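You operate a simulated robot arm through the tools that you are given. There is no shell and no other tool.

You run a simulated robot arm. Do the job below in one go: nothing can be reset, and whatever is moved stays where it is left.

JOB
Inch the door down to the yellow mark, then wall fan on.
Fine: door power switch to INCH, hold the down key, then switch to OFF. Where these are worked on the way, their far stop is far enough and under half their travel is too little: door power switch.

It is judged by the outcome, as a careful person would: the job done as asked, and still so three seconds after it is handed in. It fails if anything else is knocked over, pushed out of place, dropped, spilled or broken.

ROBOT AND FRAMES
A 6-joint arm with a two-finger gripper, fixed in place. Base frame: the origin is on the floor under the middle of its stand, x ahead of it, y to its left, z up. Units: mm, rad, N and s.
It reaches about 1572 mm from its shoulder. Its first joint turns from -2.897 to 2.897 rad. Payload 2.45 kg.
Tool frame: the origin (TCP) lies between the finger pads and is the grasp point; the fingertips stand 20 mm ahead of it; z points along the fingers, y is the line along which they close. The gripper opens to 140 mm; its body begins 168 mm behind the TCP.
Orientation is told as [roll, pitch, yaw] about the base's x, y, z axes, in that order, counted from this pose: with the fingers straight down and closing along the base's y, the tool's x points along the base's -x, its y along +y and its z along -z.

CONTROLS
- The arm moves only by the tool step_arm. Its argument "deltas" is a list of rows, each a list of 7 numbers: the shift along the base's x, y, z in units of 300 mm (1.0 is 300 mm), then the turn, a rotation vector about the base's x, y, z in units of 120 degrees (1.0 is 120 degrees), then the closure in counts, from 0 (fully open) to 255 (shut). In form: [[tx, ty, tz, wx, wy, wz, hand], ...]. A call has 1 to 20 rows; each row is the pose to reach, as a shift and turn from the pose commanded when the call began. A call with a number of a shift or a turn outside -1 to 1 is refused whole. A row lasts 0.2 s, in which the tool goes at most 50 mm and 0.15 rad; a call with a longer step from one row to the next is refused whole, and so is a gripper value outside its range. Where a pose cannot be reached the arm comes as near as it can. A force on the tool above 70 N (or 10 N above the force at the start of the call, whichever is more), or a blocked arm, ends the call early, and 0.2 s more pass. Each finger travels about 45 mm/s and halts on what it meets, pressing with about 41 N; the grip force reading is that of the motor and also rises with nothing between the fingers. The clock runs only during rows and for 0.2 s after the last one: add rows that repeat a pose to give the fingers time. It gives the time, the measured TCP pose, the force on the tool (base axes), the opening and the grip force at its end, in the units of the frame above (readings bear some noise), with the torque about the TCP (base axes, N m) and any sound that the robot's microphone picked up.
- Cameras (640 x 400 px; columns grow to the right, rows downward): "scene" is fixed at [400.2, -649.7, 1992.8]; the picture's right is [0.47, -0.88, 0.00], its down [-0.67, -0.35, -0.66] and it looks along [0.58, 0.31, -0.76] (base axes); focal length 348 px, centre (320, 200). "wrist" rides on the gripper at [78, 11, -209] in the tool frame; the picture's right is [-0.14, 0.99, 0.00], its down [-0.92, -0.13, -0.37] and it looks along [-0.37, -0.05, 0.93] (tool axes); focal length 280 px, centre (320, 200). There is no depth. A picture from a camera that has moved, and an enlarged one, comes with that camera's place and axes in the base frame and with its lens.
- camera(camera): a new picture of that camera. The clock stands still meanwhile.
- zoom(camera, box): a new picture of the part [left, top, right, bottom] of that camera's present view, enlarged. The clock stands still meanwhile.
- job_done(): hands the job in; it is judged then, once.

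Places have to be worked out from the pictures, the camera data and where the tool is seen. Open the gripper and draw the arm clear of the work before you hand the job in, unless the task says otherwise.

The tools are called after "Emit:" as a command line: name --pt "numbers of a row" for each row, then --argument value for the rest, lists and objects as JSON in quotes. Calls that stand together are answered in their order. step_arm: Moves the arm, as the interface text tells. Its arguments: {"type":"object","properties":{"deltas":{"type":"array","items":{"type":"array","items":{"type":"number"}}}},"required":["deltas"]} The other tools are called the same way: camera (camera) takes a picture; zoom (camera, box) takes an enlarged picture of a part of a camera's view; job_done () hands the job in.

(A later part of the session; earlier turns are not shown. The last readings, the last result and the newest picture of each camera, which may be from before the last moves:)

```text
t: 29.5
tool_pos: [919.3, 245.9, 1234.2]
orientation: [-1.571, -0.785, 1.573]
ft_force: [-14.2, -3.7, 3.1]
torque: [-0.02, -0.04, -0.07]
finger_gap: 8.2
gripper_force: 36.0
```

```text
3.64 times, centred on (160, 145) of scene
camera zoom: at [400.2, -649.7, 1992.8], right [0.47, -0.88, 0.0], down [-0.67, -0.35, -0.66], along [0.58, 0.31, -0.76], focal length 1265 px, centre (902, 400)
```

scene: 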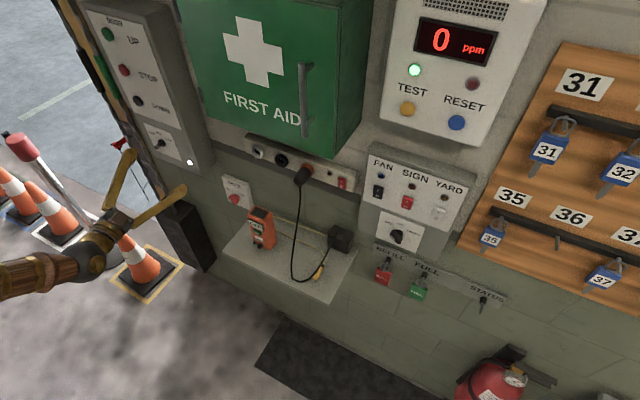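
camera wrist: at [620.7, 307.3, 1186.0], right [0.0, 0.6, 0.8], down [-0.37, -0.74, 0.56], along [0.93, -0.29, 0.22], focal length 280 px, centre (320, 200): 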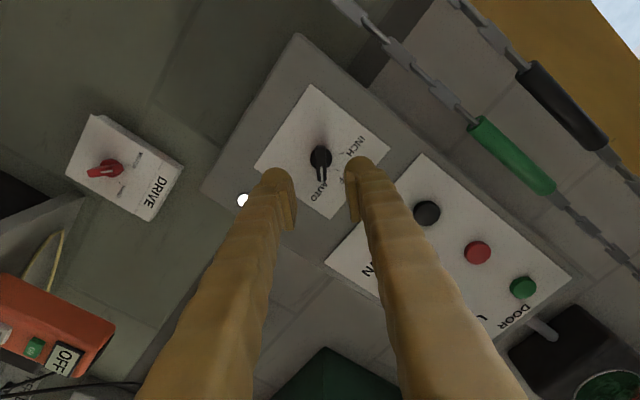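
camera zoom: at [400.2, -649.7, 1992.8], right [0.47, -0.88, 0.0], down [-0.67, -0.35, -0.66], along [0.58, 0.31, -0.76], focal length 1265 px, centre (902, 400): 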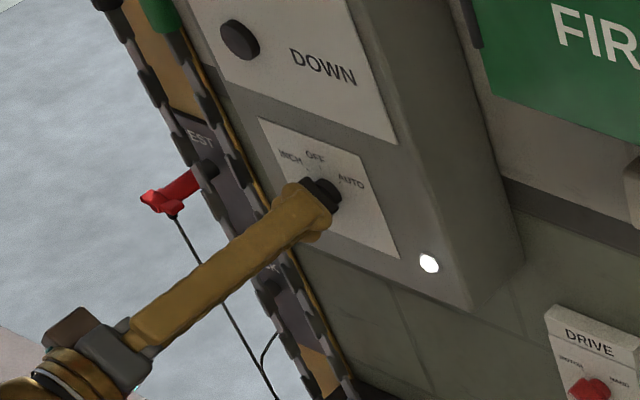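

The knob is at INCH and the lamp is lit again. I open the fingers to about 40 mm and draw straight back.

Emit:
step_arm --pt "0 0 0 0 0 0 230" --pt "0 0 0 0 0 0 200" --pt "0 0 0 0 0 0 180" --pt "0 0 0 0 0 0 180" --pt "-0.1 0 0 0 0 0 180" --pt "-0.2 0 0 0 0 0 180" --pt "-0.3 0 0 0 0 0 180" --pt "-0.3 0 0 0 0 0 180"

Emit:
camera --camera "wrist"

Emit:
zoom --camera "scene" --box '[135, 115, 195, 170]'

```text
t: 31.3
tool_pos: [828.6, 247.2, 1235.0]
orientation: [-1.572, -0.787, 1.57]
ft_force: [0.5, -0.5, 0.8]
torque: [0.0, 0.0, -0.02]
finger_gap: 41.2
gripper_force: 0.1
```

```text
taken
camera wrist: at [619.9, 196.8, 1171.2], right [0.0, 0.8, -0.6], down [-0.37, 0.56, 0.74], along [0.93, 0.22, 0.29], focal length 280 px, centre (320, 200)
```

wrist: 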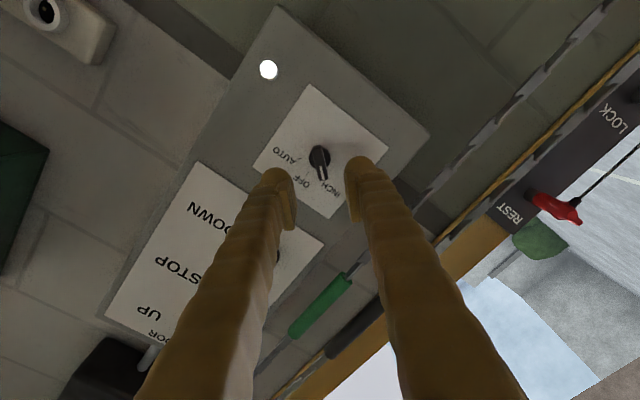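

```text
7.27 times, centred on (165, 142) of scene
camera zoom: at [400.2, -649.7, 1992.8], right [0.47, -0.88, 0.0], down [-0.67, -0.35, -0.66], along [0.58, 0.31, -0.76], focal length 2531 px, centre (1447, 618)
```

zoom: 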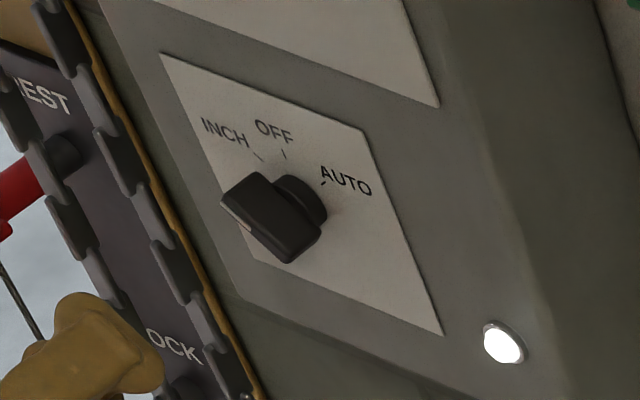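

The switch stands at INCH. Next I roll level, close the fingers and move up in front of the DOWN key (about y≈268, z≈1386), staying ~75 mm off it.

Emit:
step_arm --pt "0 0.01 0.06 0.045 0 0 255" --pt "0 0.02 0.12 0.09 0 0 255" --pt "0.01 0.03 0.18 0.135 0 0 255" --pt "0.02 0.04 0.24 0.18 0 0 255" --pt "0.03 0.05 0.3 0.225 0 0 255" --pt "0.04 0.06 0.36 0.27 0 0 255" --pt "0.05 0.07 0.43 0.32 0 0 255" --pt "0.07 0.07 0.503 0.375 0 0 255" --pt "0.07 0.07 0.503 0.375 0 0 255"

Emit:
camera --camera "wrist"

Emit:
zoom --camera "wrist" --box '[260, 100, 420, 220]'

Emit:
zoom --camera "scene" --box '[80, 60, 220, 180]'

```text
t: 33.3
tool_pos: [850.9, 265.3, 1385.4]
orientation: [1.603, -1.57, -1.603]
ft_force: [0.3, 0.5, 0.5]
torque: [-0.01, -0.04, 0.0]
finger_gap: 0.0
gripper_force: 29.5
```

```text
taken
camera wrist: at [642.1, 276.0, 1307.0], right [0.0, 0.99, 0.14], down [-0.37, -0.13, 0.92], along [0.93, -0.05, 0.36], focal length 280 px, centre (320, 200)
```

wrist: 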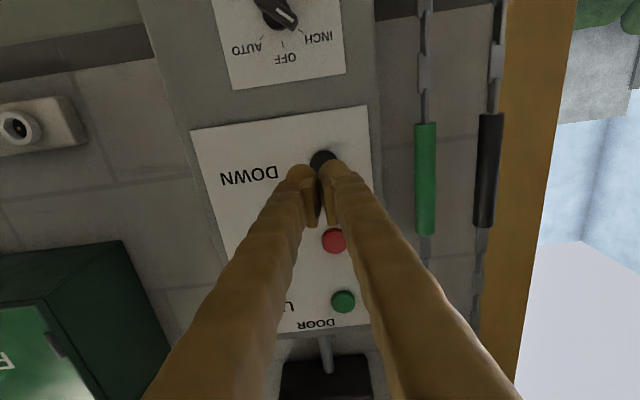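

```text
3.33 times, centred on (340, 160) of wrist
camera zoom: at [642.1, 276.0, 1307.0], right [0.0, 0.99, 0.14], down [-0.37, -0.13, 0.92], along [0.93, -0.05, 0.36], focal length 935 px, centre (253, 333)
```

zoom: 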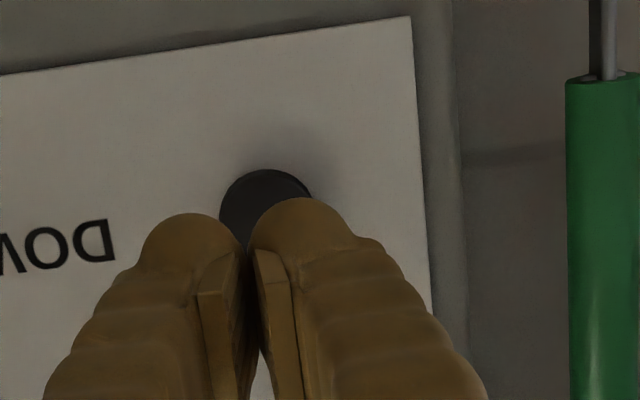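

```text
3.33 times, centred on (150, 120) of scene
camera zoom: at [400.2, -649.7, 1992.8], right [0.47, -0.88, 0.0], down [-0.67, -0.35, -0.66], along [0.58, 0.31, -0.76], focal length 1160 px, centre (887, 467)
```

zoom: 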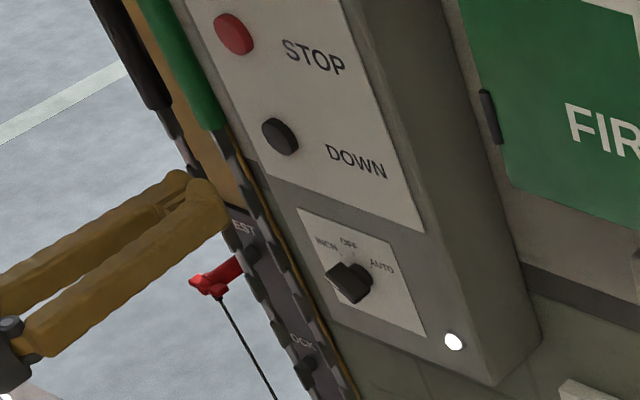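

The key's centre is at about (945, 269, 1384), radius ≈15 mm. A single rounded fingertip should press its middle, so I shift the tool to put the +y finger over it and approach to ~12 mm off.

Emit:
step_arm --pt "0.0 -0.031 -0.005 0 0 0 255" --pt "0.05 -0.031 -0.005 0 0 0 255" --pt "0.1 -0.031 -0.005 0 0 0 255" --pt "0.15 -0.031 -0.005 0 0 0 255" --pt "0.2 -0.031 -0.005 0 0 0 255" --pt "0.2 -0.031 -0.005 0 0 0 255"

Emit:
zoom --camera "wrist" --box '[260, 100, 420, 220]'

Emit:
zoom --camera "scene" --box '[80, 60, 220, 180]'

```text
t: 34.7
tool_pos: [911.5, 256.4, 1384.1]
orientation: [1.524, -1.57, -1.525]
ft_force: [-0.2, 0.5, 0.8]
torque: [-0.01, -0.01, 0.0]
finger_gap: 0.1
gripper_force: 30.0
```

```text
3.33 times, centred on (340, 160) of wrist
camera zoom: at [702.0, 267.1, 1304.9], right [0.0, 0.99, 0.14], down [-0.37, -0.13, 0.92], along [0.93, -0.05, 0.36], focal length 935 px, centre (253, 333)
```

zoom: 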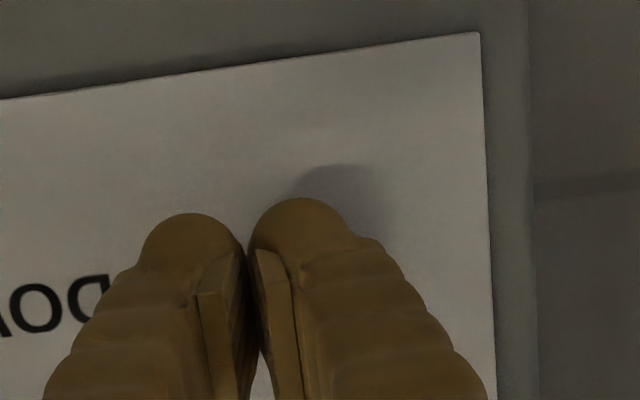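

```text
3.33 times, centred on (150, 120) of scene
camera zoom: at [400.2, -649.7, 1992.8], right [0.47, -0.88, 0.0], down [-0.67, -0.35, -0.66], along [0.58, 0.31, -0.76], focal length 1160 px, centre (887, 467)
```

zoom: 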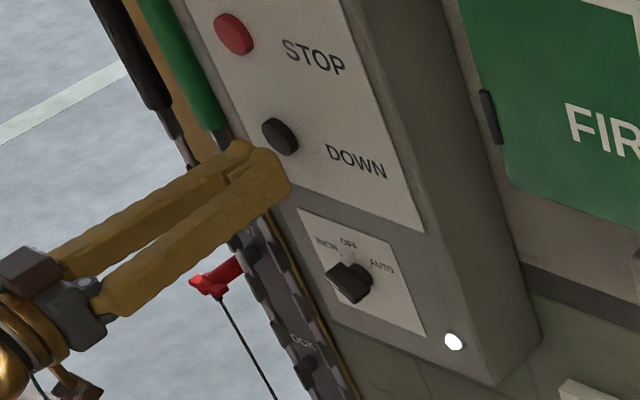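

The key is hidden behind the +y finger in the wrist view. I zoom the scene view for a side check before pressing.

Emit:
zoom --camera "scene" --box '[110, 75, 170, 125]'

```text
8.00 times, centred on (140, 100) of scene
camera zoom: at [400.2, -649.7, 1992.8], right [0.47, -0.88, 0.0], down [-0.67, -0.35, -0.66], along [0.58, 0.31, -0.76], focal length 2784 px, centre (1760, 1000)
```

zoom: 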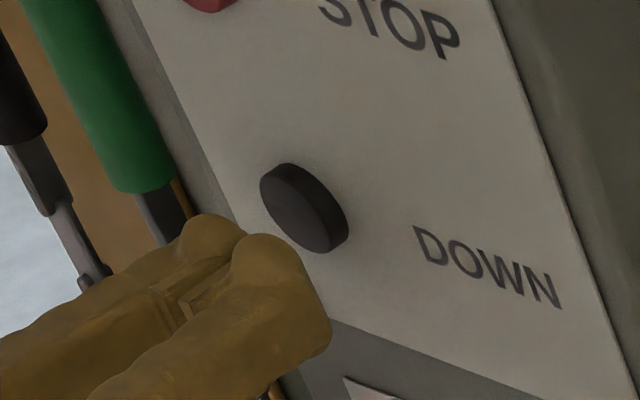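

Wrist-view triangulation puts the key's face near x≈950, y≈269, z≈1387, so tips are ~18 mm short. I raise 3 mm and creep forward in 2 mm steps, watching the force.

Emit:
step_arm --pt "0.007 0 0.01 0 0 0 255" --pt "0.014 0 0.01 0 0 0 255" --pt "0.021 0 0.01 0 0 0 255" --pt "0.028 0 0.01 0 0 0 255" --pt "0.035 0 0.01 0 0 0 255" --pt "0.042 0 0.01 0 0 0 255"

Emit:
zoom --camera "scene" --box '[110, 75, 170, 125]'

```text
t: 36.1
tool_pos: [922.9, 256.1, 1387.3]
orientation: [1.441, -1.57, -1.438]
ft_force: [0.7, -0.8, 0.2]
torque: [0.01, 0.0, 0.01]
finger_gap: 0.0
gripper_force: 29.5
```

```text
8.00 times, centred on (140, 100) of scene
camera zoom: at [400.2, -649.7, 1992.8], right [0.47, -0.88, 0.0], down [-0.67, -0.35, -0.66], along [0.58, 0.31, -0.76], focal length 2784 px, centre (1760, 1000)
```

zoom: 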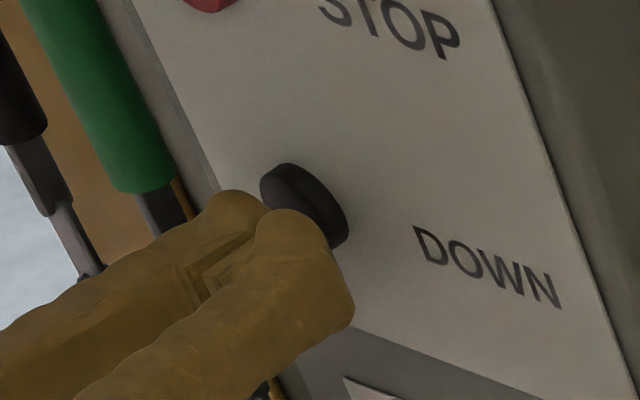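

No contact yet at tip x≈943; the finger is right in front of the key. I continue creeping forward another 7 mm.

Emit:
step_arm --pt "0.005 -0.004 0.01 0 0 0 255" --pt "0.01 -0.004 0.01 0 0 0 255" --pt "0.015 -0.004 0.01 0 0 0 255" --pt "0.02 -0.004 0.01 0 0 0 255" --pt "0.024 -0.004 0.01 0 0 0 255"

Emit:
zoom --camera "scene" --box '[110, 75, 170, 125]'

```text
t: 37.3
tool_pos: [930.1, 255.5, 1388.8]
orientation: [1.639, -1.57, -1.639]
ft_force: [0.8, 0.7, 0.3]
torque: [0.02, 0.01, -0.01]
finger_gap: 0.3
gripper_force: 30.0
```

```text
8.00 times, centred on (140, 100) of scene
camera zoom: at [400.2, -649.7, 1992.8], right [0.47, -0.88, 0.0], down [-0.67, -0.35, -0.66], along [0.58, 0.31, -0.76], focal length 2784 px, centre (1760, 1000)
```

zoom: 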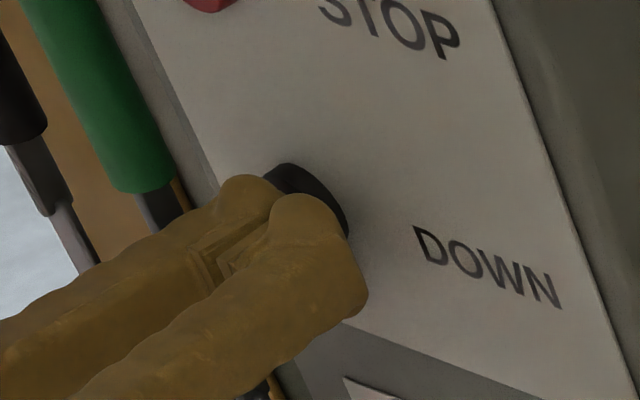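

Still free at tip x≈950. I keep creeping in 1.2 mm steps.

Emit:
step_arm --pt "0.004 0 0 0 0 0 255" --pt "0.008 0 0 0 0 0 255" --pt "0.012 0 0 0 0 0 255" --pt "0.016 0 0 0 0 0 255" --pt "0.02 0 0 0 0 0 255"

Emit:
zoom --camera "scene" --box '[110, 75, 170, 125]'

```text
t: 38.5
tool_pos: [936.2, 254.8, 1389.1]
orientation: [1.639, -1.568, -1.636]
ft_force: [-2.7, 0.6, 0.9]
torque: [0.01, -0.02, 0.04]
finger_gap: 0.0
gripper_force: 29.5
heard: click
```

```text
8.00 times, centred on (140, 100) of scene
camera zoom: at [400.2, -649.7, 1992.8], right [0.47, -0.88, 0.0], down [-0.67, -0.35, -0.66], along [0.58, 0.31, -0.76], focal length 2784 px, centre (1760, 1000)
```

zoom: 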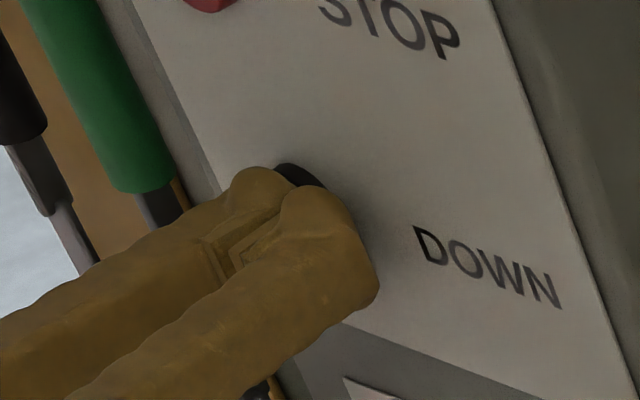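

A click was heard with 2.7 N of push — the key has made contact. I look at both cameras to see whether the door moves.

Emit:
camera --camera "wrist"

Emit:
camera --camera "scene"

```text
taken
camera wrist: at [727.0, 265.8, 1311.0], right [0.0, 0.99, 0.14], down [-0.37, -0.13, 0.92], along [0.93, -0.05, 0.37], focal length 280 px, centre (320, 200)
```

wrist: 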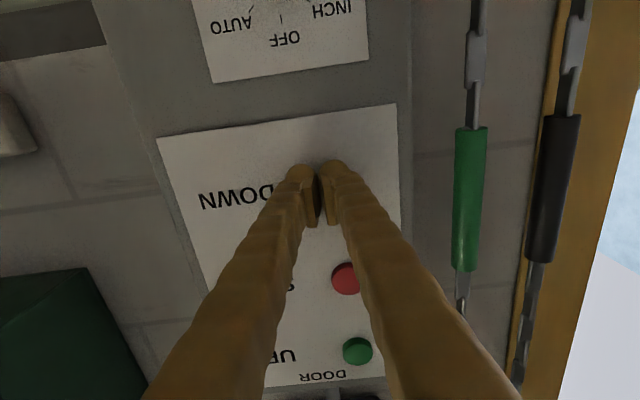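

```text
taken
```

scene: 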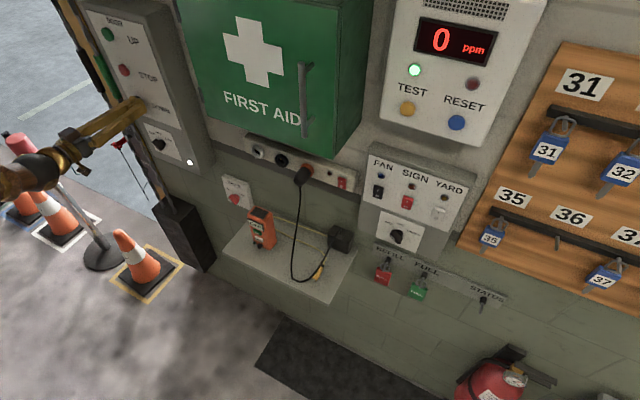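

The door is out of both views for now. I press 0.6 mm further and hold for about 1 s, listening for the motor.

Emit:
step_arm --pt "0.002 0 0 0 0 0 255" --pt "0.002 0 0 0 0 0 255" --pt "0.002 0 0 0 0 0 255" --pt "0.002 0 0 0 0 0 255"

Emit:
camera --camera "wrist"

```text
t: 39.5
tool_pos: [935.8, 255.1, 1389.7]
orientation: [1.477, -1.57, -1.478]
ft_force: [-3.1, -1.3, -0.7]
torque: [0.01, 0.01, -0.01]
finger_gap: 0.0
gripper_force: 29.2
```

```text
taken
camera wrist: at [727.6, 265.9, 1311.0], right [0.0, 0.99, 0.14], down [-0.37, -0.13, 0.92], along [0.93, -0.05, 0.36], focal length 280 px, centre (320, 200)
```

wrist: 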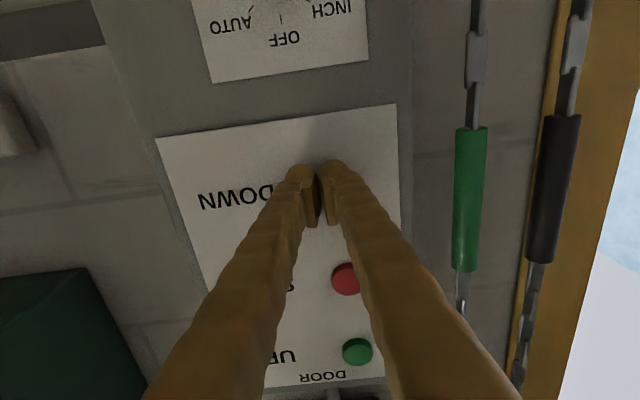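

No visible change yet (the door edge is far above the view). I hold 2 s more — the door has over 2 m to go — and will then back off to look at it.

Emit:
step_arm --pt "0.002 0 0 0 0 0 255" --pt "0.002 0 0 0 0 0 255" --pt "0.002 0 0 0 0 0 255" --pt "0.002 0 0 0 0 0 255" --pt "0.002 0 0 0 0 0 255" --pt "0.002 0 0 0 0 0 255" --pt "0.002 0 0 0 0 0 255" --pt "0.002 0 0 0 0 0 255" --pt "0.002 0 0 0 0 0 255"

Emit:
camera --camera "wrist"

Emit:
camera --camera "scene"

```text
t: 41.5
tool_pos: [936.4, 256.1, 1389.7]
orientation: [1.573, -1.57, -1.574]
ft_force: [-4.3, 0.4, -0.3]
torque: [-0.01, 0.02, 0.04]
finger_gap: 0.1
gripper_force: 29.2
```

```text
taken
camera wrist: at [728.3, 265.9, 1311.0], right [0.0, 0.99, 0.14], down [-0.37, -0.13, 0.92], along [0.93, -0.05, 0.36], focal length 280 px, centre (320, 200)
```

wrist: 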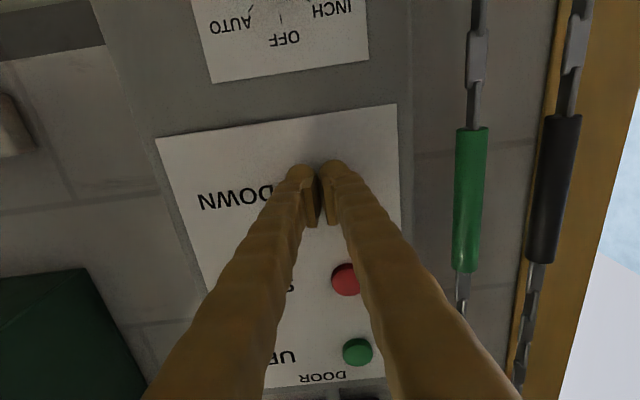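

```text
taken
```

scene: 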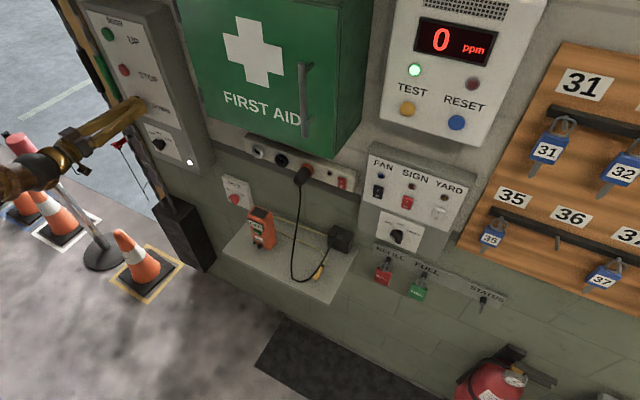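

I release the key, draw back and yaw the tool toward the opening to check the door.

Emit:
step_arm --pt "-0.1 0 0 0 0 0 255" --pt "-0.2 0 0 0 0 0 255" --pt "-0.33 -0.05 0 0 0 0.05 255" --pt "-0.36 -0.1 0 0 0 0.1 255" --pt "-0.4 -0.15 0 0 0 0.15 255" --pt "-0.4 -0.2 0 0 0 0.2 255" --pt "-0.4 -0.25 0 0 0 0.25 255" --pt "-0.4 -0.3 0 0 0 0.3 255" --pt "-0.4 -0.3 0 0 0 0.36 255" --pt "-0.4 -0.3 0 0 0 0.42 255" --pt "-0.4 -0.3 0 0 0 0.42 255"

Emit:
camera --camera "wrist"

```text
t: 43.9
tool_pos: [817.7, 166.0, 1388.2]
orientation: [1.442, -1.569, -0.559]
ft_force: [0.2, 0.1, 0.8]
torque: [0.0, -0.01, -0.02]
finger_gap: 0.1
gripper_force: 29.3
```

```text
taken
camera wrist: at [675.9, 10.2, 1311.2], right [-0.76, 0.63, 0.14], down [-0.14, -0.37, 0.92], along [0.63, 0.68, 0.36], focal length 280 px, centre (320, 200)
```

wrist: 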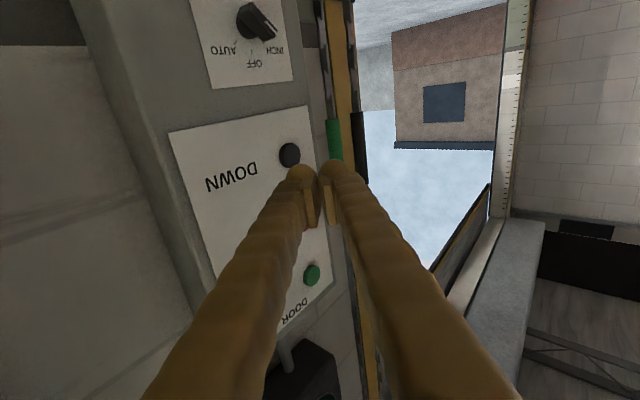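

The door panel's lower edge now appears near the far top corner. Zooming in to measure it against the jamb.

Emit:
zoom --camera "wrist" --box '[420, 100, 560, 280]'

Emit:
zoom --camera "wrist" --box '[460, 170, 530, 240]'

```text
2.22 times, centred on (490, 190) of wrist
camera zoom: at [675.9, 10.2, 1311.2], right [-0.76, 0.63, 0.14], down [-0.14, -0.37, 0.92], along [0.63, 0.68, 0.36], focal length 623 px, centre (-58, 222)
```

zoom: 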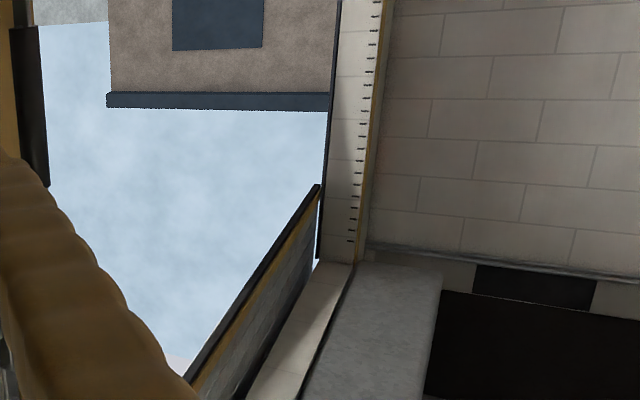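

```text
5.71 times, centred on (495, 205) of wrist
camera zoom: at [675.9, 10.2, 1311.2], right [-0.76, 0.63, 0.14], down [-0.14, -0.37, 0.92], along [0.63, 0.68, 0.36], focal length 1602 px, centre (-680, 171)
```

zoom: 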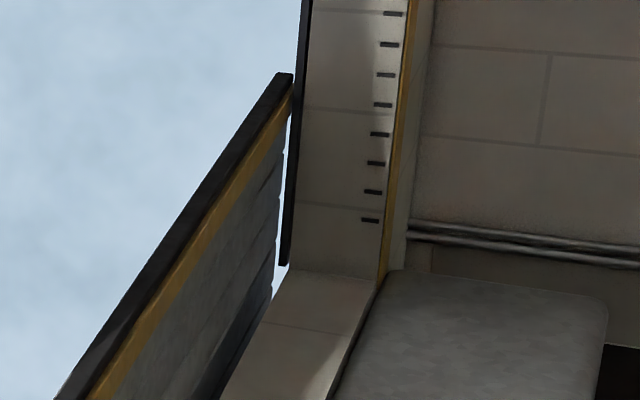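

The door has come down about 0.3 m in roughly 3.6 s of pressing. I pitch the camera down a little so I can see the whole jamb scale and count ticks between the door edge and the yellow band.

Emit:
step_arm --pt "0 0 0 -0.04 0.033 0 255" --pt "0 0 0 -0.08 0.066 0 255" --pt "0 0 0 -0.12 0.099 0 255" --pt "0 0 0 -0.128 0.106 0 255"

Emit:
camera --camera "wrist"

Emit:
zoom --camera "wrist" --box '[440, 0, 600, 150]'

Emit:
zoom --camera "wrist" --box '[440, 120, 600, 270]'

Emit:
zoom --camera "wrist" --box '[440, 230, 600, 380]'

```text
t: 44.9
tool_pos: [817.6, 165.2, 1390.1]
orientation: [0.001, -1.222, 0.877]
ft_force: [-0.3, 0.1, 0.6]
torque: [-0.06, 0.0, 0.03]
finger_gap: 0.0
gripper_force: 29.2
```

```text
taken
camera wrist: at [666.8, -0.5, 1387.5], right [-0.73, 0.67, 0.13], down [0.08, -0.11, 0.99], along [0.68, 0.74, 0.02], focal length 280 px, centre (320, 200)
```

wrist: 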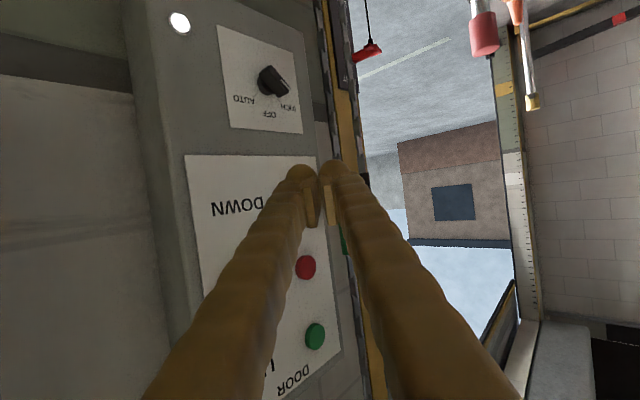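

```text
2.67 times, centred on (520, 75) of wrist
camera zoom: at [666.8, -0.5, 1387.5], right [-0.73, 0.67, 0.13], down [0.08, -0.11, 0.99], along [0.68, 0.74, 0.02], focal length 748 px, centre (-213, 533)
```

zoom: 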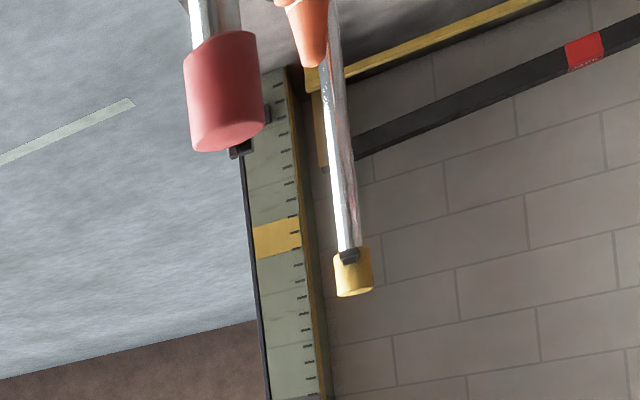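

```text
2.67 times, centred on (520, 195) of wrist
camera zoom: at [666.8, -0.5, 1387.5], right [-0.73, 0.67, 0.13], down [0.08, -0.11, 0.99], along [0.68, 0.74, 0.02], focal length 748 px, centre (-213, 213)
```

zoom: 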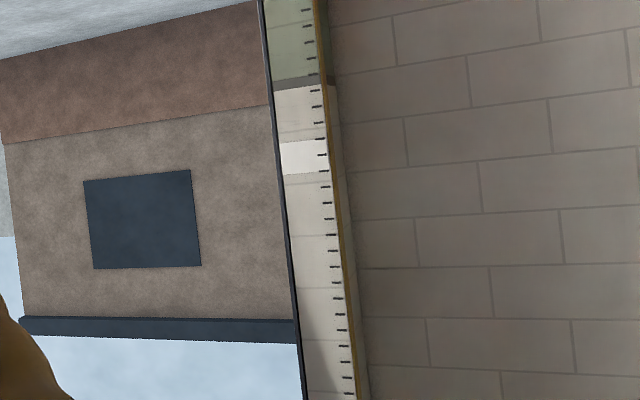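

```text
2.67 times, centred on (520, 305) of wrist
camera zoom: at [666.8, -0.5, 1387.5], right [-0.73, 0.67, 0.13], down [0.08, -0.11, 0.99], along [0.68, 0.74, 0.02], focal length 748 px, centre (-213, -80)
```

zoom: 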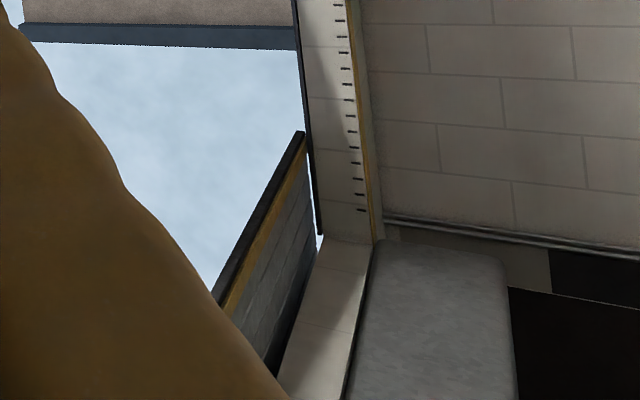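

The jamb shows a white band midway and the yellow band lower; by angles the door has gone about 1 part and has about 5.9 parts more to go to the yellow band's centre (≈19–21 s more of pressing). I return level and to the pre-press point in front of DOWN.

Emit:
step_arm --pt "0 0 0 0.04 -0.033 0 255" --pt "0 0 0 0.08 -0.066 0 255" --pt "0 0 0 0.12 -0.099 0 255" --pt "0 0 0 0.128 -0.106 0 255"

Emit:
step_arm --pt "0 0 0 0 0 -0.06 255" --pt "0 0.0 0 0 0 -0.12 255" --pt "0 0.05 0 0 0 -0.18 255" --pt "0 0.1 0 0 0 -0.24 255" --pt "0.04 0.15 0 0 0 -0.3 255" --pt "0.08 0.2 0 0 0 -0.36 255" --pt "0.15 0.25 0 0 0 -0.42 255" --pt "0.22 0.3 0 0 0 -0.42 255" --pt "0.3 0.3 0 0 0 -0.42 255" --pt "0.34 0.3 0 0 0 -0.42 255" --pt "0.34 0.3 0 0 0 -0.42 255"

```text
t: 45.9
tool_pos: [817.1, 165.8, 1390.0]
orientation: [2.677, -1.57, -1.796]
ft_force: [0.1, -0.9, 0.6]
torque: [0.03, -0.03, 0.0]
finger_gap: 0.0
gripper_force: 29.8
```

```text
t: 48.3
tool_pos: [918.8, 255.8, 1388.8]
orientation: [1.389, -1.572, -1.387]
ft_force: [-0.1, 0.0, 0.4]
torque: [0.0, 0.0, 0.03]
finger_gap: 0.0
gripper_force: 29.4
```

In position 18 mm short of the pressed depth. I press and hold, checking the force after this first stretch.

Emit:
step_arm --pt "0.04 0 0 0 0 0 255" --pt "0.055 0 0 0 0 0 255" --pt "0.061 0 0 0 0 0 255" --pt "0.061 0 0 0 0 0 255" --pt "0.061 0 0 0 0 0 255" --pt "0.061 0 0 0 0 0 255" --pt "0.061 0 0 0 0 0 255" --pt "0.061 0 0 0 0 0 255" --pt "0.061 0 0 0 0 0 255" --pt "0.061 0 0 0 0 0 255" --pt "0.061 0 0 0 0 0 255" --pt "0.061 0 0 0 0 0 255" --pt "0.061 0 0 0 0 0 255" --pt "0.061 0 0 0 0 0 255" --pt "0.061 0 0 0 0 0 255" --pt "0.061 0 0 0 0 0 255" --pt "0.061 0 0 0 0 0 255" --pt "0.061 0 0 0 0 0 255" --pt "0.061 0 0 0 0 0 255" --pt "0.061 0 0 0 0 0 255"

Emit:
camera --camera "scene"

```text
t: 52.5
tool_pos: [936.4, 255.5, 1388.9]
orientation: [1.538, -1.568, -1.537]
ft_force: [-5.6, 0.6, -0.3]
torque: [0.03, -0.02, 0.08]
finger_gap: 0.2
gripper_force: 29.5
heard: click
```

```text
taken
```

scene: 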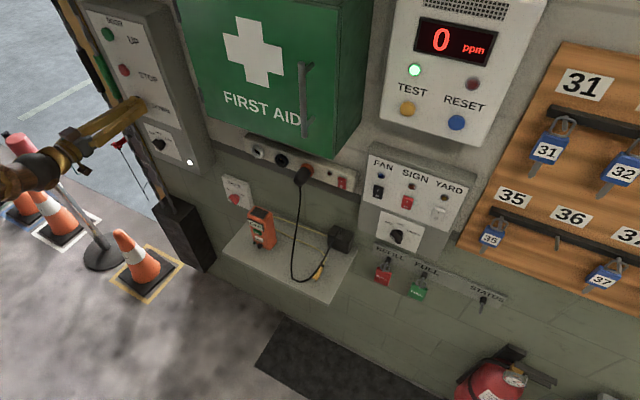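

Click heard, force 5.6 N: the key is held. I hold another 4.2 s.

Emit:
step_arm --pt "0 0 0 0 0 0 255" --pt "0 0 0 0 0 0 255" --pt "0 0 0 0 0 0 255" --pt "0 0 0 0 0 0 255" --pt "0 0 0 0 0 0 255" --pt "0 0 0 0 0 0 255" --pt "0 0 0 0 0 0 255" --pt "0 0 0 0 0 0 255" --pt "0 0 0 0 0 0 255" --pt "0 0 0 0 0 0 255" --pt "0 0 0 0 0 0 255" --pt "0 0 0 0 0 0 255" --pt "0 0 0 0 0 0 255" --pt "0 0 0 0 0 0 255" --pt "0 0 0 0 0 0 255" --pt "0 0 0 0 0 0 255" --pt "0 0 0 0 0 0 255" --pt "0 0 0 0 0 0 255" --pt "0 0 0 0 0 0 255" --pt "0 0 0 0 0 0 255"

Emit:
camera --camera "scene"

Emit:
camera --camera "wrist"

```text
t: 56.7
tool_pos: [938.7, 257.9, 1389.3]
orientation: [1.63, -1.569, -1.63]
ft_force: [-6.2, -0.1, 0.2]
torque: [-0.02, -0.04, 0.02]
finger_gap: 0.0
gripper_force: 29.4
```

```text
taken
```

scene: 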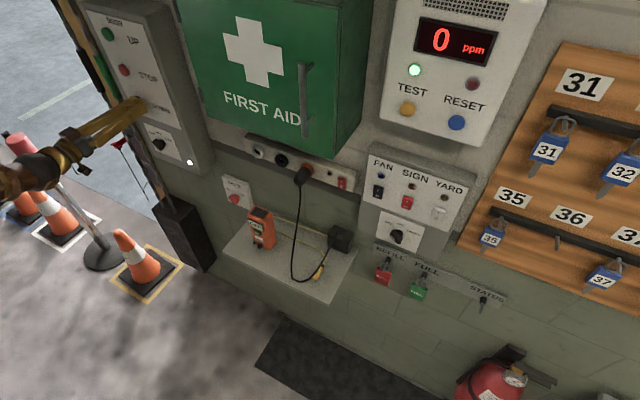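

```text
taken
camera wrist: at [728.8, 265.6, 1310.9], right [0.0, 0.99, 0.14], down [-0.37, -0.13, 0.92], along [0.93, -0.05, 0.37], focal length 280 px, centre (320, 200)
```

wrist: 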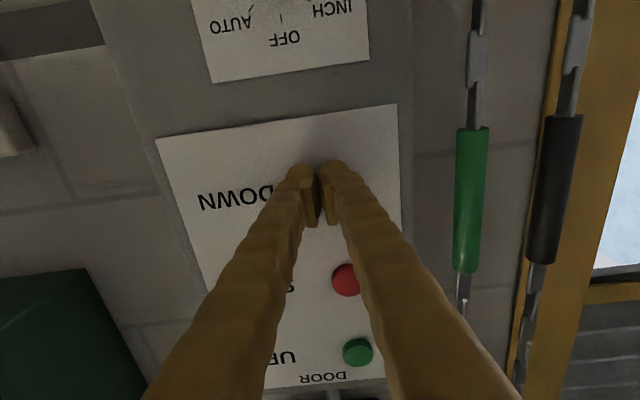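

The wrist camera now shows the door's edge coming down at the right (z≈1.7 m), about 100 mm/s, leaving roughly 10.5 s. I hold 4.2 s more.

Emit:
step_arm --pt "0 0 0 0 0 0 255" --pt "0 0 0 0 0 0 255" --pt "0 0 0 0 0 0 255" --pt "0 0 0 0 0 0 255" --pt "0 0 0 0 0 0 255" --pt "0 0 0 0 0 0 255" --pt "0 0 0 0 0 0 255" --pt "0 0 0 0 0 0 255" --pt "0 0 0 0 0 0 255" --pt "0 0 0 0 0 0 255" --pt "0 0 0 0 0 0 255" --pt "0 0 0 0 0 0 255" --pt "0 0 0 0 0 0 255" --pt "0 0 0 0 0 0 255" --pt "0 0 0 0 0 0 255" --pt "0 0 0 0 0 0 255" --pt "0 0 0 0 0 0 255" --pt "0 0 0 0 0 0 255" --pt "0 0 0 0 0 0 255" --pt "0 0 0 0 0 0 255"

Emit:
camera --camera "scene"

Emit:
camera --camera "wrist"

```text
t: 60.9
tool_pos: [936.7, 255.3, 1388.8]
orientation: [1.613, -1.568, -1.614]
ft_force: [-5.2, 0.5, 0.7]
torque: [0.0, 0.02, 0.08]
finger_gap: 0.1
gripper_force: 29.2
```

```text
taken
```

scene: 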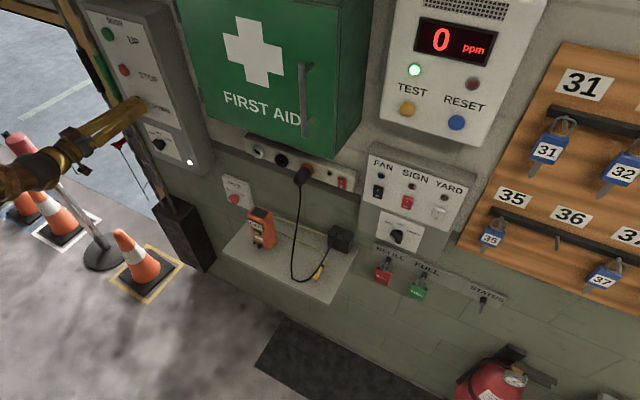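

```text
taken
camera wrist: at [728.8, 265.6, 1310.9], right [0.0, 0.99, 0.14], down [-0.37, -0.13, 0.92], along [0.93, -0.05, 0.37], focal length 280 px, centre (320, 200)
```

wrist: 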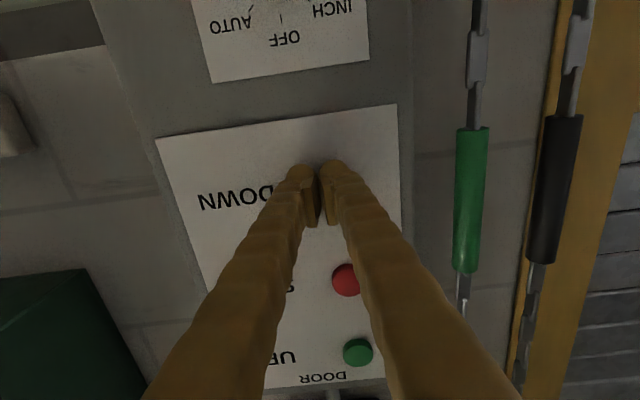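

The scene camera now sees the door's bottom rail at its top-left corner. I zoom there to measure.

Emit:
zoom --camera "scene" --box '[0, 0, 140, 100]'

Emit:
zoom --camera "wrist" --box '[540, 80, 640, 180]'

```text
4.00 times, centred on (70, 50) of scene
camera zoom: at [400.2, -649.7, 1992.8], right [0.47, -0.88, 0.0], down [-0.67, -0.35, -0.66], along [0.58, 0.31, -0.76], focal length 1392 px, centre (1320, 800)
```

zoom: 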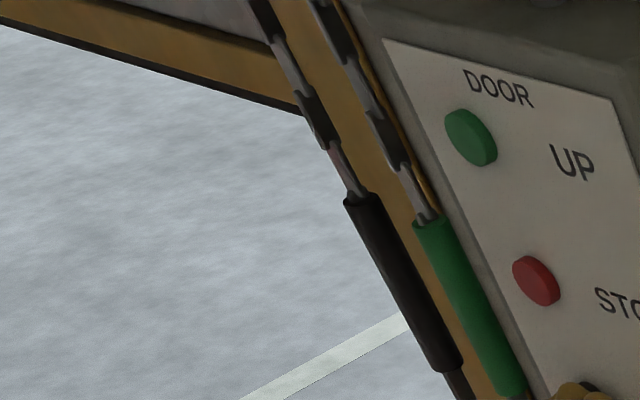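

```text
4.00 times, centred on (590, 130) of wrist
camera zoom: at [728.8, 265.6, 1310.9], right [0.0, 0.99, 0.14], down [-0.37, -0.13, 0.92], along [0.93, -0.05, 0.37], focal length 1122 px, centre (-760, 480)
```

zoom: 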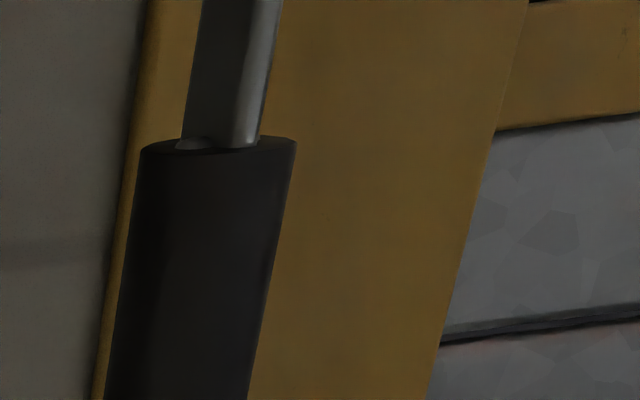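

The door edge is now around z≈1.35 m, moving ≈85–95 mm/s, with about 7 s left. I hold 4.2 s more and then will inspect from the side.

Emit:
step_arm --pt "0 0 0 0 0 0 255" --pt "0 0 0 0 0 0 255" --pt "0 0 0 0 0 0 255" --pt "0 0 0 0 0 0 255" --pt "0 0 0 0 0 0 255" --pt "0 0 0 0 0 0 255" --pt "0 0 0 0 0 0 255" --pt "0 0 0 0 0 0 255" --pt "0 0 0 0 0 0 255" --pt "0 0 0 0 0 0 255" --pt "0 0 0 0 0 0 255" --pt "0 0 0 0 0 0 255" --pt "0 0 0 0 0 0 255" --pt "0 0 0 0 0 0 255" --pt "0 0 0 0 0 0 255" --pt "0 0 0 0 0 0 255" --pt "0 0 0 0 0 0 255" --pt "0 0 0 0 0 0 255" --pt "0 0 0 0 0 0 255" --pt "0 0 0 0 0 0 255"

Emit:
zoom --camera "scene" --box '[0, 0, 140, 100]'

Emit:
camera --camera "scene"

```text
t: 65.1
tool_pos: [937.2, 254.4, 1390.3]
orientation: [1.604, -1.569, -1.606]
ft_force: [-5.8, 0.5, -1.1]
torque: [0.0, -0.02, 0.06]
finger_gap: 0.0
gripper_force: 29.0
```

```text
4.00 times, centred on (70, 50) of scene
camera zoom: at [400.2, -649.7, 1992.8], right [0.47, -0.88, 0.0], down [-0.67, -0.35, -0.66], along [0.58, 0.31, -0.76], focal length 1392 px, centre (1320, 800)
```

zoom: 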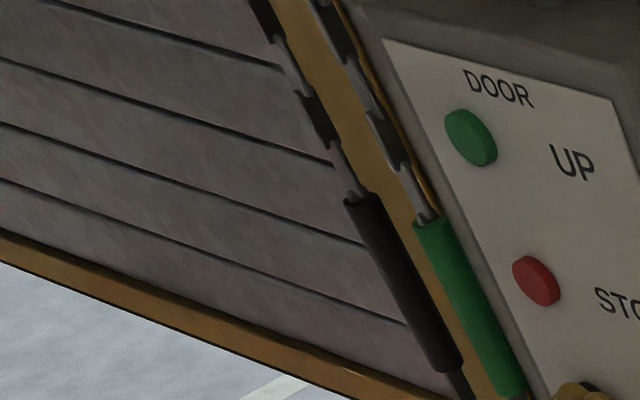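

```text
taken
```

scene: 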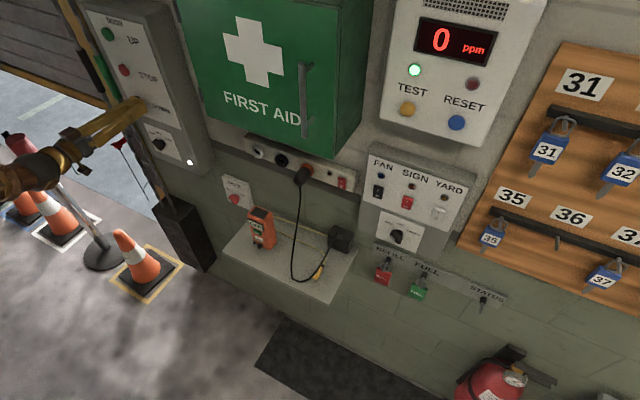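

The door edge is now near z≈0.95 m. I release and look at the far jamb precisely before the last bit.

Emit:
step_arm --pt "-0.1 0 0 0 0 0 255" --pt "-0.2 0 0 0 0 0 255" --pt "-0.33 -0.05 0 0 0 0.05 255" --pt "-0.36 -0.1 0 0 0 0.1 255" --pt "-0.4 -0.15 0 0 0 0.15 255" --pt "-0.4 -0.2 0 0 0 0.2 255" --pt "-0.4 -0.25 0 0 0 0.25 255" --pt "-0.4 -0.3 0 0 0 0.3 255" --pt "-0.4 -0.3 0 0 0 0.36 255" --pt "-0.4 -0.3 0 0 0 0.42 255" --pt "-0.4 -0.3 0 0 0 0.42 255"

Emit:
step_arm --pt "0 0 0 -0.04 0.033 0 255" --pt "0 0 0 -0.08 0.066 0 255" --pt "0 0 0 -0.12 0.099 0 255" --pt "0 0 0 -0.128 0.106 0 255"

Emit:
camera --camera "wrist"

Emit:
zoom --camera "wrist" --box '[460, 40, 560, 140]'

```text
t: 67.5
tool_pos: [817.2, 165.5, 1389.5]
orientation: [1.413, -1.569, -0.533]
ft_force: [0.2, -0.3, 0.6]
torque: [0.01, 0.01, 0.02]
finger_gap: 0.1
gripper_force: 29.0
```

```text
t: 68.5
tool_pos: [817.0, 164.7, 1389.0]
orientation: [0.001, -1.222, 0.877]
ft_force: [-0.6, 0.4, -0.2]
torque: [-0.03, 0.0, 0.0]
finger_gap: 0.0
gripper_force: 29.2
```

```text
taken
camera wrist: at [667.1, -0.1, 1387.6], right [-0.73, 0.67, 0.13], down [0.08, -0.11, 0.99], along [0.68, 0.74, 0.02], focal length 280 px, centre (320, 200)
```

wrist: 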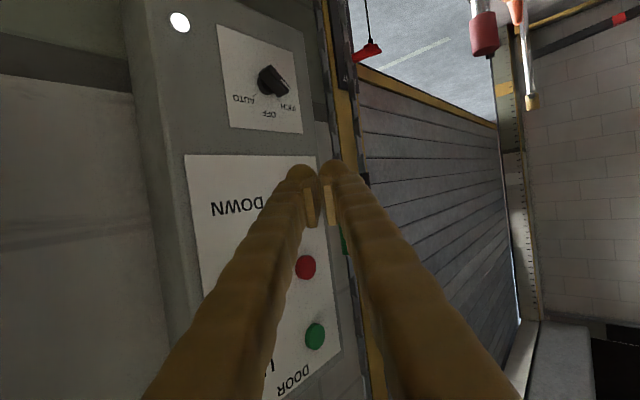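

```text
4.00 times, centred on (510, 90) of wrist
camera zoom: at [667.1, -0.1, 1387.6], right [-0.73, 0.67, 0.13], down [0.08, -0.11, 0.99], along [0.68, 0.74, 0.02], focal length 1122 px, centre (-440, 640)
```

zoom: 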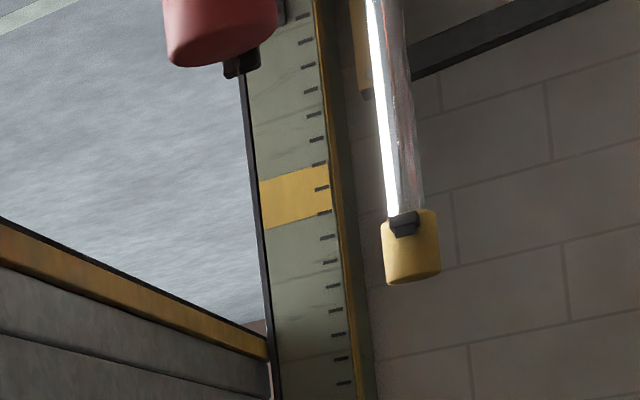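

Clear reading: the door edge is at image row ≈331 on the jamb's outer edge while the yellow band spans rows 182–229, i.e. about 3.1–3.2 s of pressing remain to the band's middle. I return to the pre-press point.

Emit:
step_arm --pt "0 0 0 0.04 -0.033 0 255" --pt "0 0 0 0.08 -0.066 0 255" --pt "0 0 0 0.12 -0.099 0 255" --pt "0 0 0 0.128 -0.106 0 255"

Emit:
step_arm --pt "0 0 0 0 0 -0.06 255" --pt "0 0.0 0 0 0 -0.12 255" --pt "0 0.05 0 0 0 -0.18 255" --pt "0 0.1 0 0 0 -0.24 255" --pt "0.04 0.15 0 0 0 -0.3 255" --pt "0.08 0.2 0 0 0 -0.36 255" --pt "0.15 0.25 0 0 0 -0.42 255" --pt "0.22 0.3 0 0 0 -0.42 255" --pt "0.3 0.3 0 0 0 -0.42 255" --pt "0.34 0.3 0 0 0 -0.42 255" --pt "0.34 0.3 0 0 0 -0.42 255"

```text
t: 69.5
tool_pos: [817.7, 165.8, 1390.1]
orientation: [2.644, -1.571, -1.764]
ft_force: [0.3, -0.5, 0.0]
torque: [0.01, -0.02, 0.02]
finger_gap: 0.2
gripper_force: 29.5
```

```text
t: 71.9
tool_pos: [920.4, 256.0, 1390.0]
orientation: [1.366, -1.571, -1.364]
ft_force: [0.3, 0.2, 0.2]
torque: [-0.01, 0.01, -0.01]
finger_gap: 0.0
gripper_force: 30.1
```

At the pre-press point again, force zero. I press with a 17-row call (≈3.2 s of contact) and release right after.

Emit:
step_arm --pt "0.04 0 0 0 0 0 255" --pt "0.055 0 0 0 0 0 255" --pt "0.061 0 0 0 0 0 255" --pt "0.061 0 0 0 0 0 255" --pt "0.061 0 0 0 0 0 255" --pt "0.061 0 0 0 0 0 255" --pt "0.061 0 0 0 0 0 255" --pt "0.061 0 0 0 0 0 255" --pt "0.061 0 0 0 0 0 255" --pt "0.061 0 0 0 0 0 255" --pt "0.061 0 0 0 0 0 255" --pt "0.061 0 0 0 0 0 255" --pt "0.061 0 0 0 0 0 255" --pt "0.061 0 0 0 0 0 255" --pt "0.061 0 0 0 0 0 255" --pt "0.061 0 0 0 0 0 255" --pt "0.061 0 0 0 0 0 255"

Emit:
step_arm --pt "-0.1 0 0 0 0 0 255" --pt "-0.2 0 0 0 0 0 255" --pt "-0.33 -0.05 0 0 0 0.05 255" --pt "-0.36 -0.1 0 0 0 0.1 255" --pt "-0.4 -0.15 0 0 0 0.15 255" --pt "-0.4 -0.2 0 0 0 0.2 255" --pt "-0.4 -0.25 0 0 0 0.25 255" --pt "-0.4 -0.3 0 0 0 0.3 255" --pt "-0.4 -0.3 0 0 0 0.36 255" --pt "-0.4 -0.3 0 0 0 0.42 255" --pt "-0.4 -0.3 0 0 0 0.42 255"

Emit:
step_arm --pt "0 0 0 -0.04 0.033 0 255" --pt "0 0 0 -0.08 0.066 0 255" --pt "0 0 0 -0.12 0.099 0 255" --pt "0 0 0 -0.128 0.106 0 255"

Emit:
camera --camera "wrist"

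Emit:
zoom --camera "wrist" --box '[460, 40, 560, 140]'

```text
t: 75.5
tool_pos: [938.9, 255.8, 1388.9]
orientation: [1.535, -1.57, -1.537]
ft_force: [-5.4, -0.1, 0.6]
torque: [-0.02, -0.03, 0.06]
finger_gap: 0.0
gripper_force: 29.3
heard: click
```

```text
t: 77.9
tool_pos: [817.6, 166.0, 1389.9]
orientation: [1.433, -1.569, -0.553]
ft_force: [0.2, 0.2, -0.5]
torque: [0.0, 0.04, 0.0]
finger_gap: 0.1
gripper_force: 29.5
```

```text
t: 78.9
tool_pos: [818.1, 165.9, 1388.4]
orientation: [0.002, -1.222, 0.879]
ft_force: [0.1, 0.2, 0.7]
torque: [0.0, 0.0, 0.02]
finger_gap: 0.3
gripper_force: 29.6
```

```text
taken
camera wrist: at [667.3, -0.4, 1387.6], right [-0.73, 0.67, 0.13], down [0.08, -0.11, 0.99], along [0.68, 0.74, 0.02], focal length 280 px, centre (320, 200)
```

wrist: 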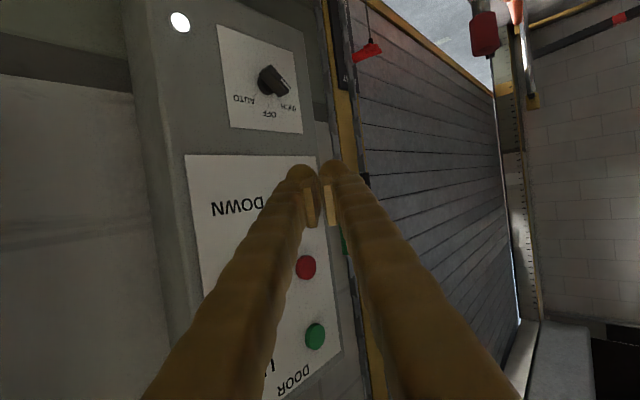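

```text
4.00 times, centred on (510, 90) of wrist
camera zoom: at [667.3, -0.4, 1387.6], right [-0.73, 0.67, 0.13], down [0.08, -0.11, 0.99], along [0.68, 0.74, 0.02], focal length 1122 px, centre (-440, 640)
```

zoom: 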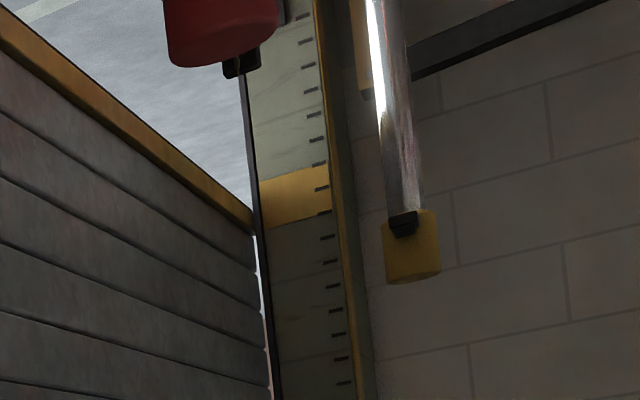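

The door edge now sits within the yellow band. One tighter zoom to confirm.

Emit:
zoom --camera "wrist" --box '[480, 70, 530, 110]'

Emit:
camera --camera "scene"

```text
10.00 times, centred on (505, 90) of wrist
camera zoom: at [667.3, -0.4, 1387.6], right [-0.73, 0.67, 0.13], down [0.08, -0.11, 0.99], along [0.68, 0.74, 0.02], focal length 2804 px, centre (-1530, 1300)
```

zoom: 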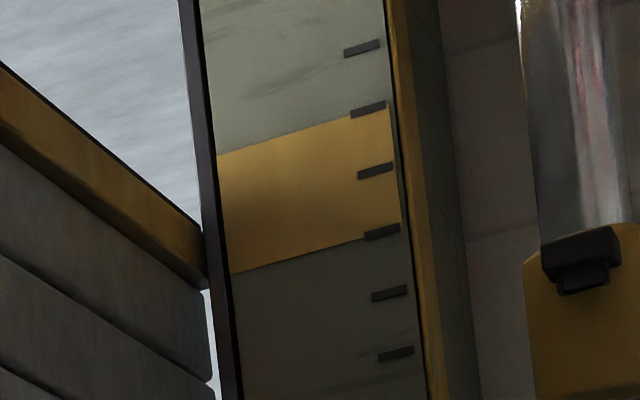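

```text
taken
```

scene: 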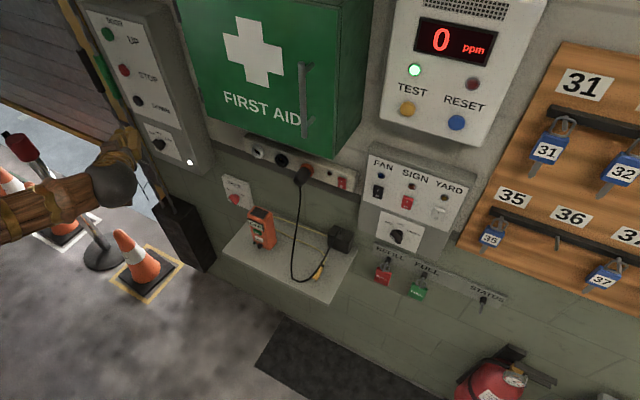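

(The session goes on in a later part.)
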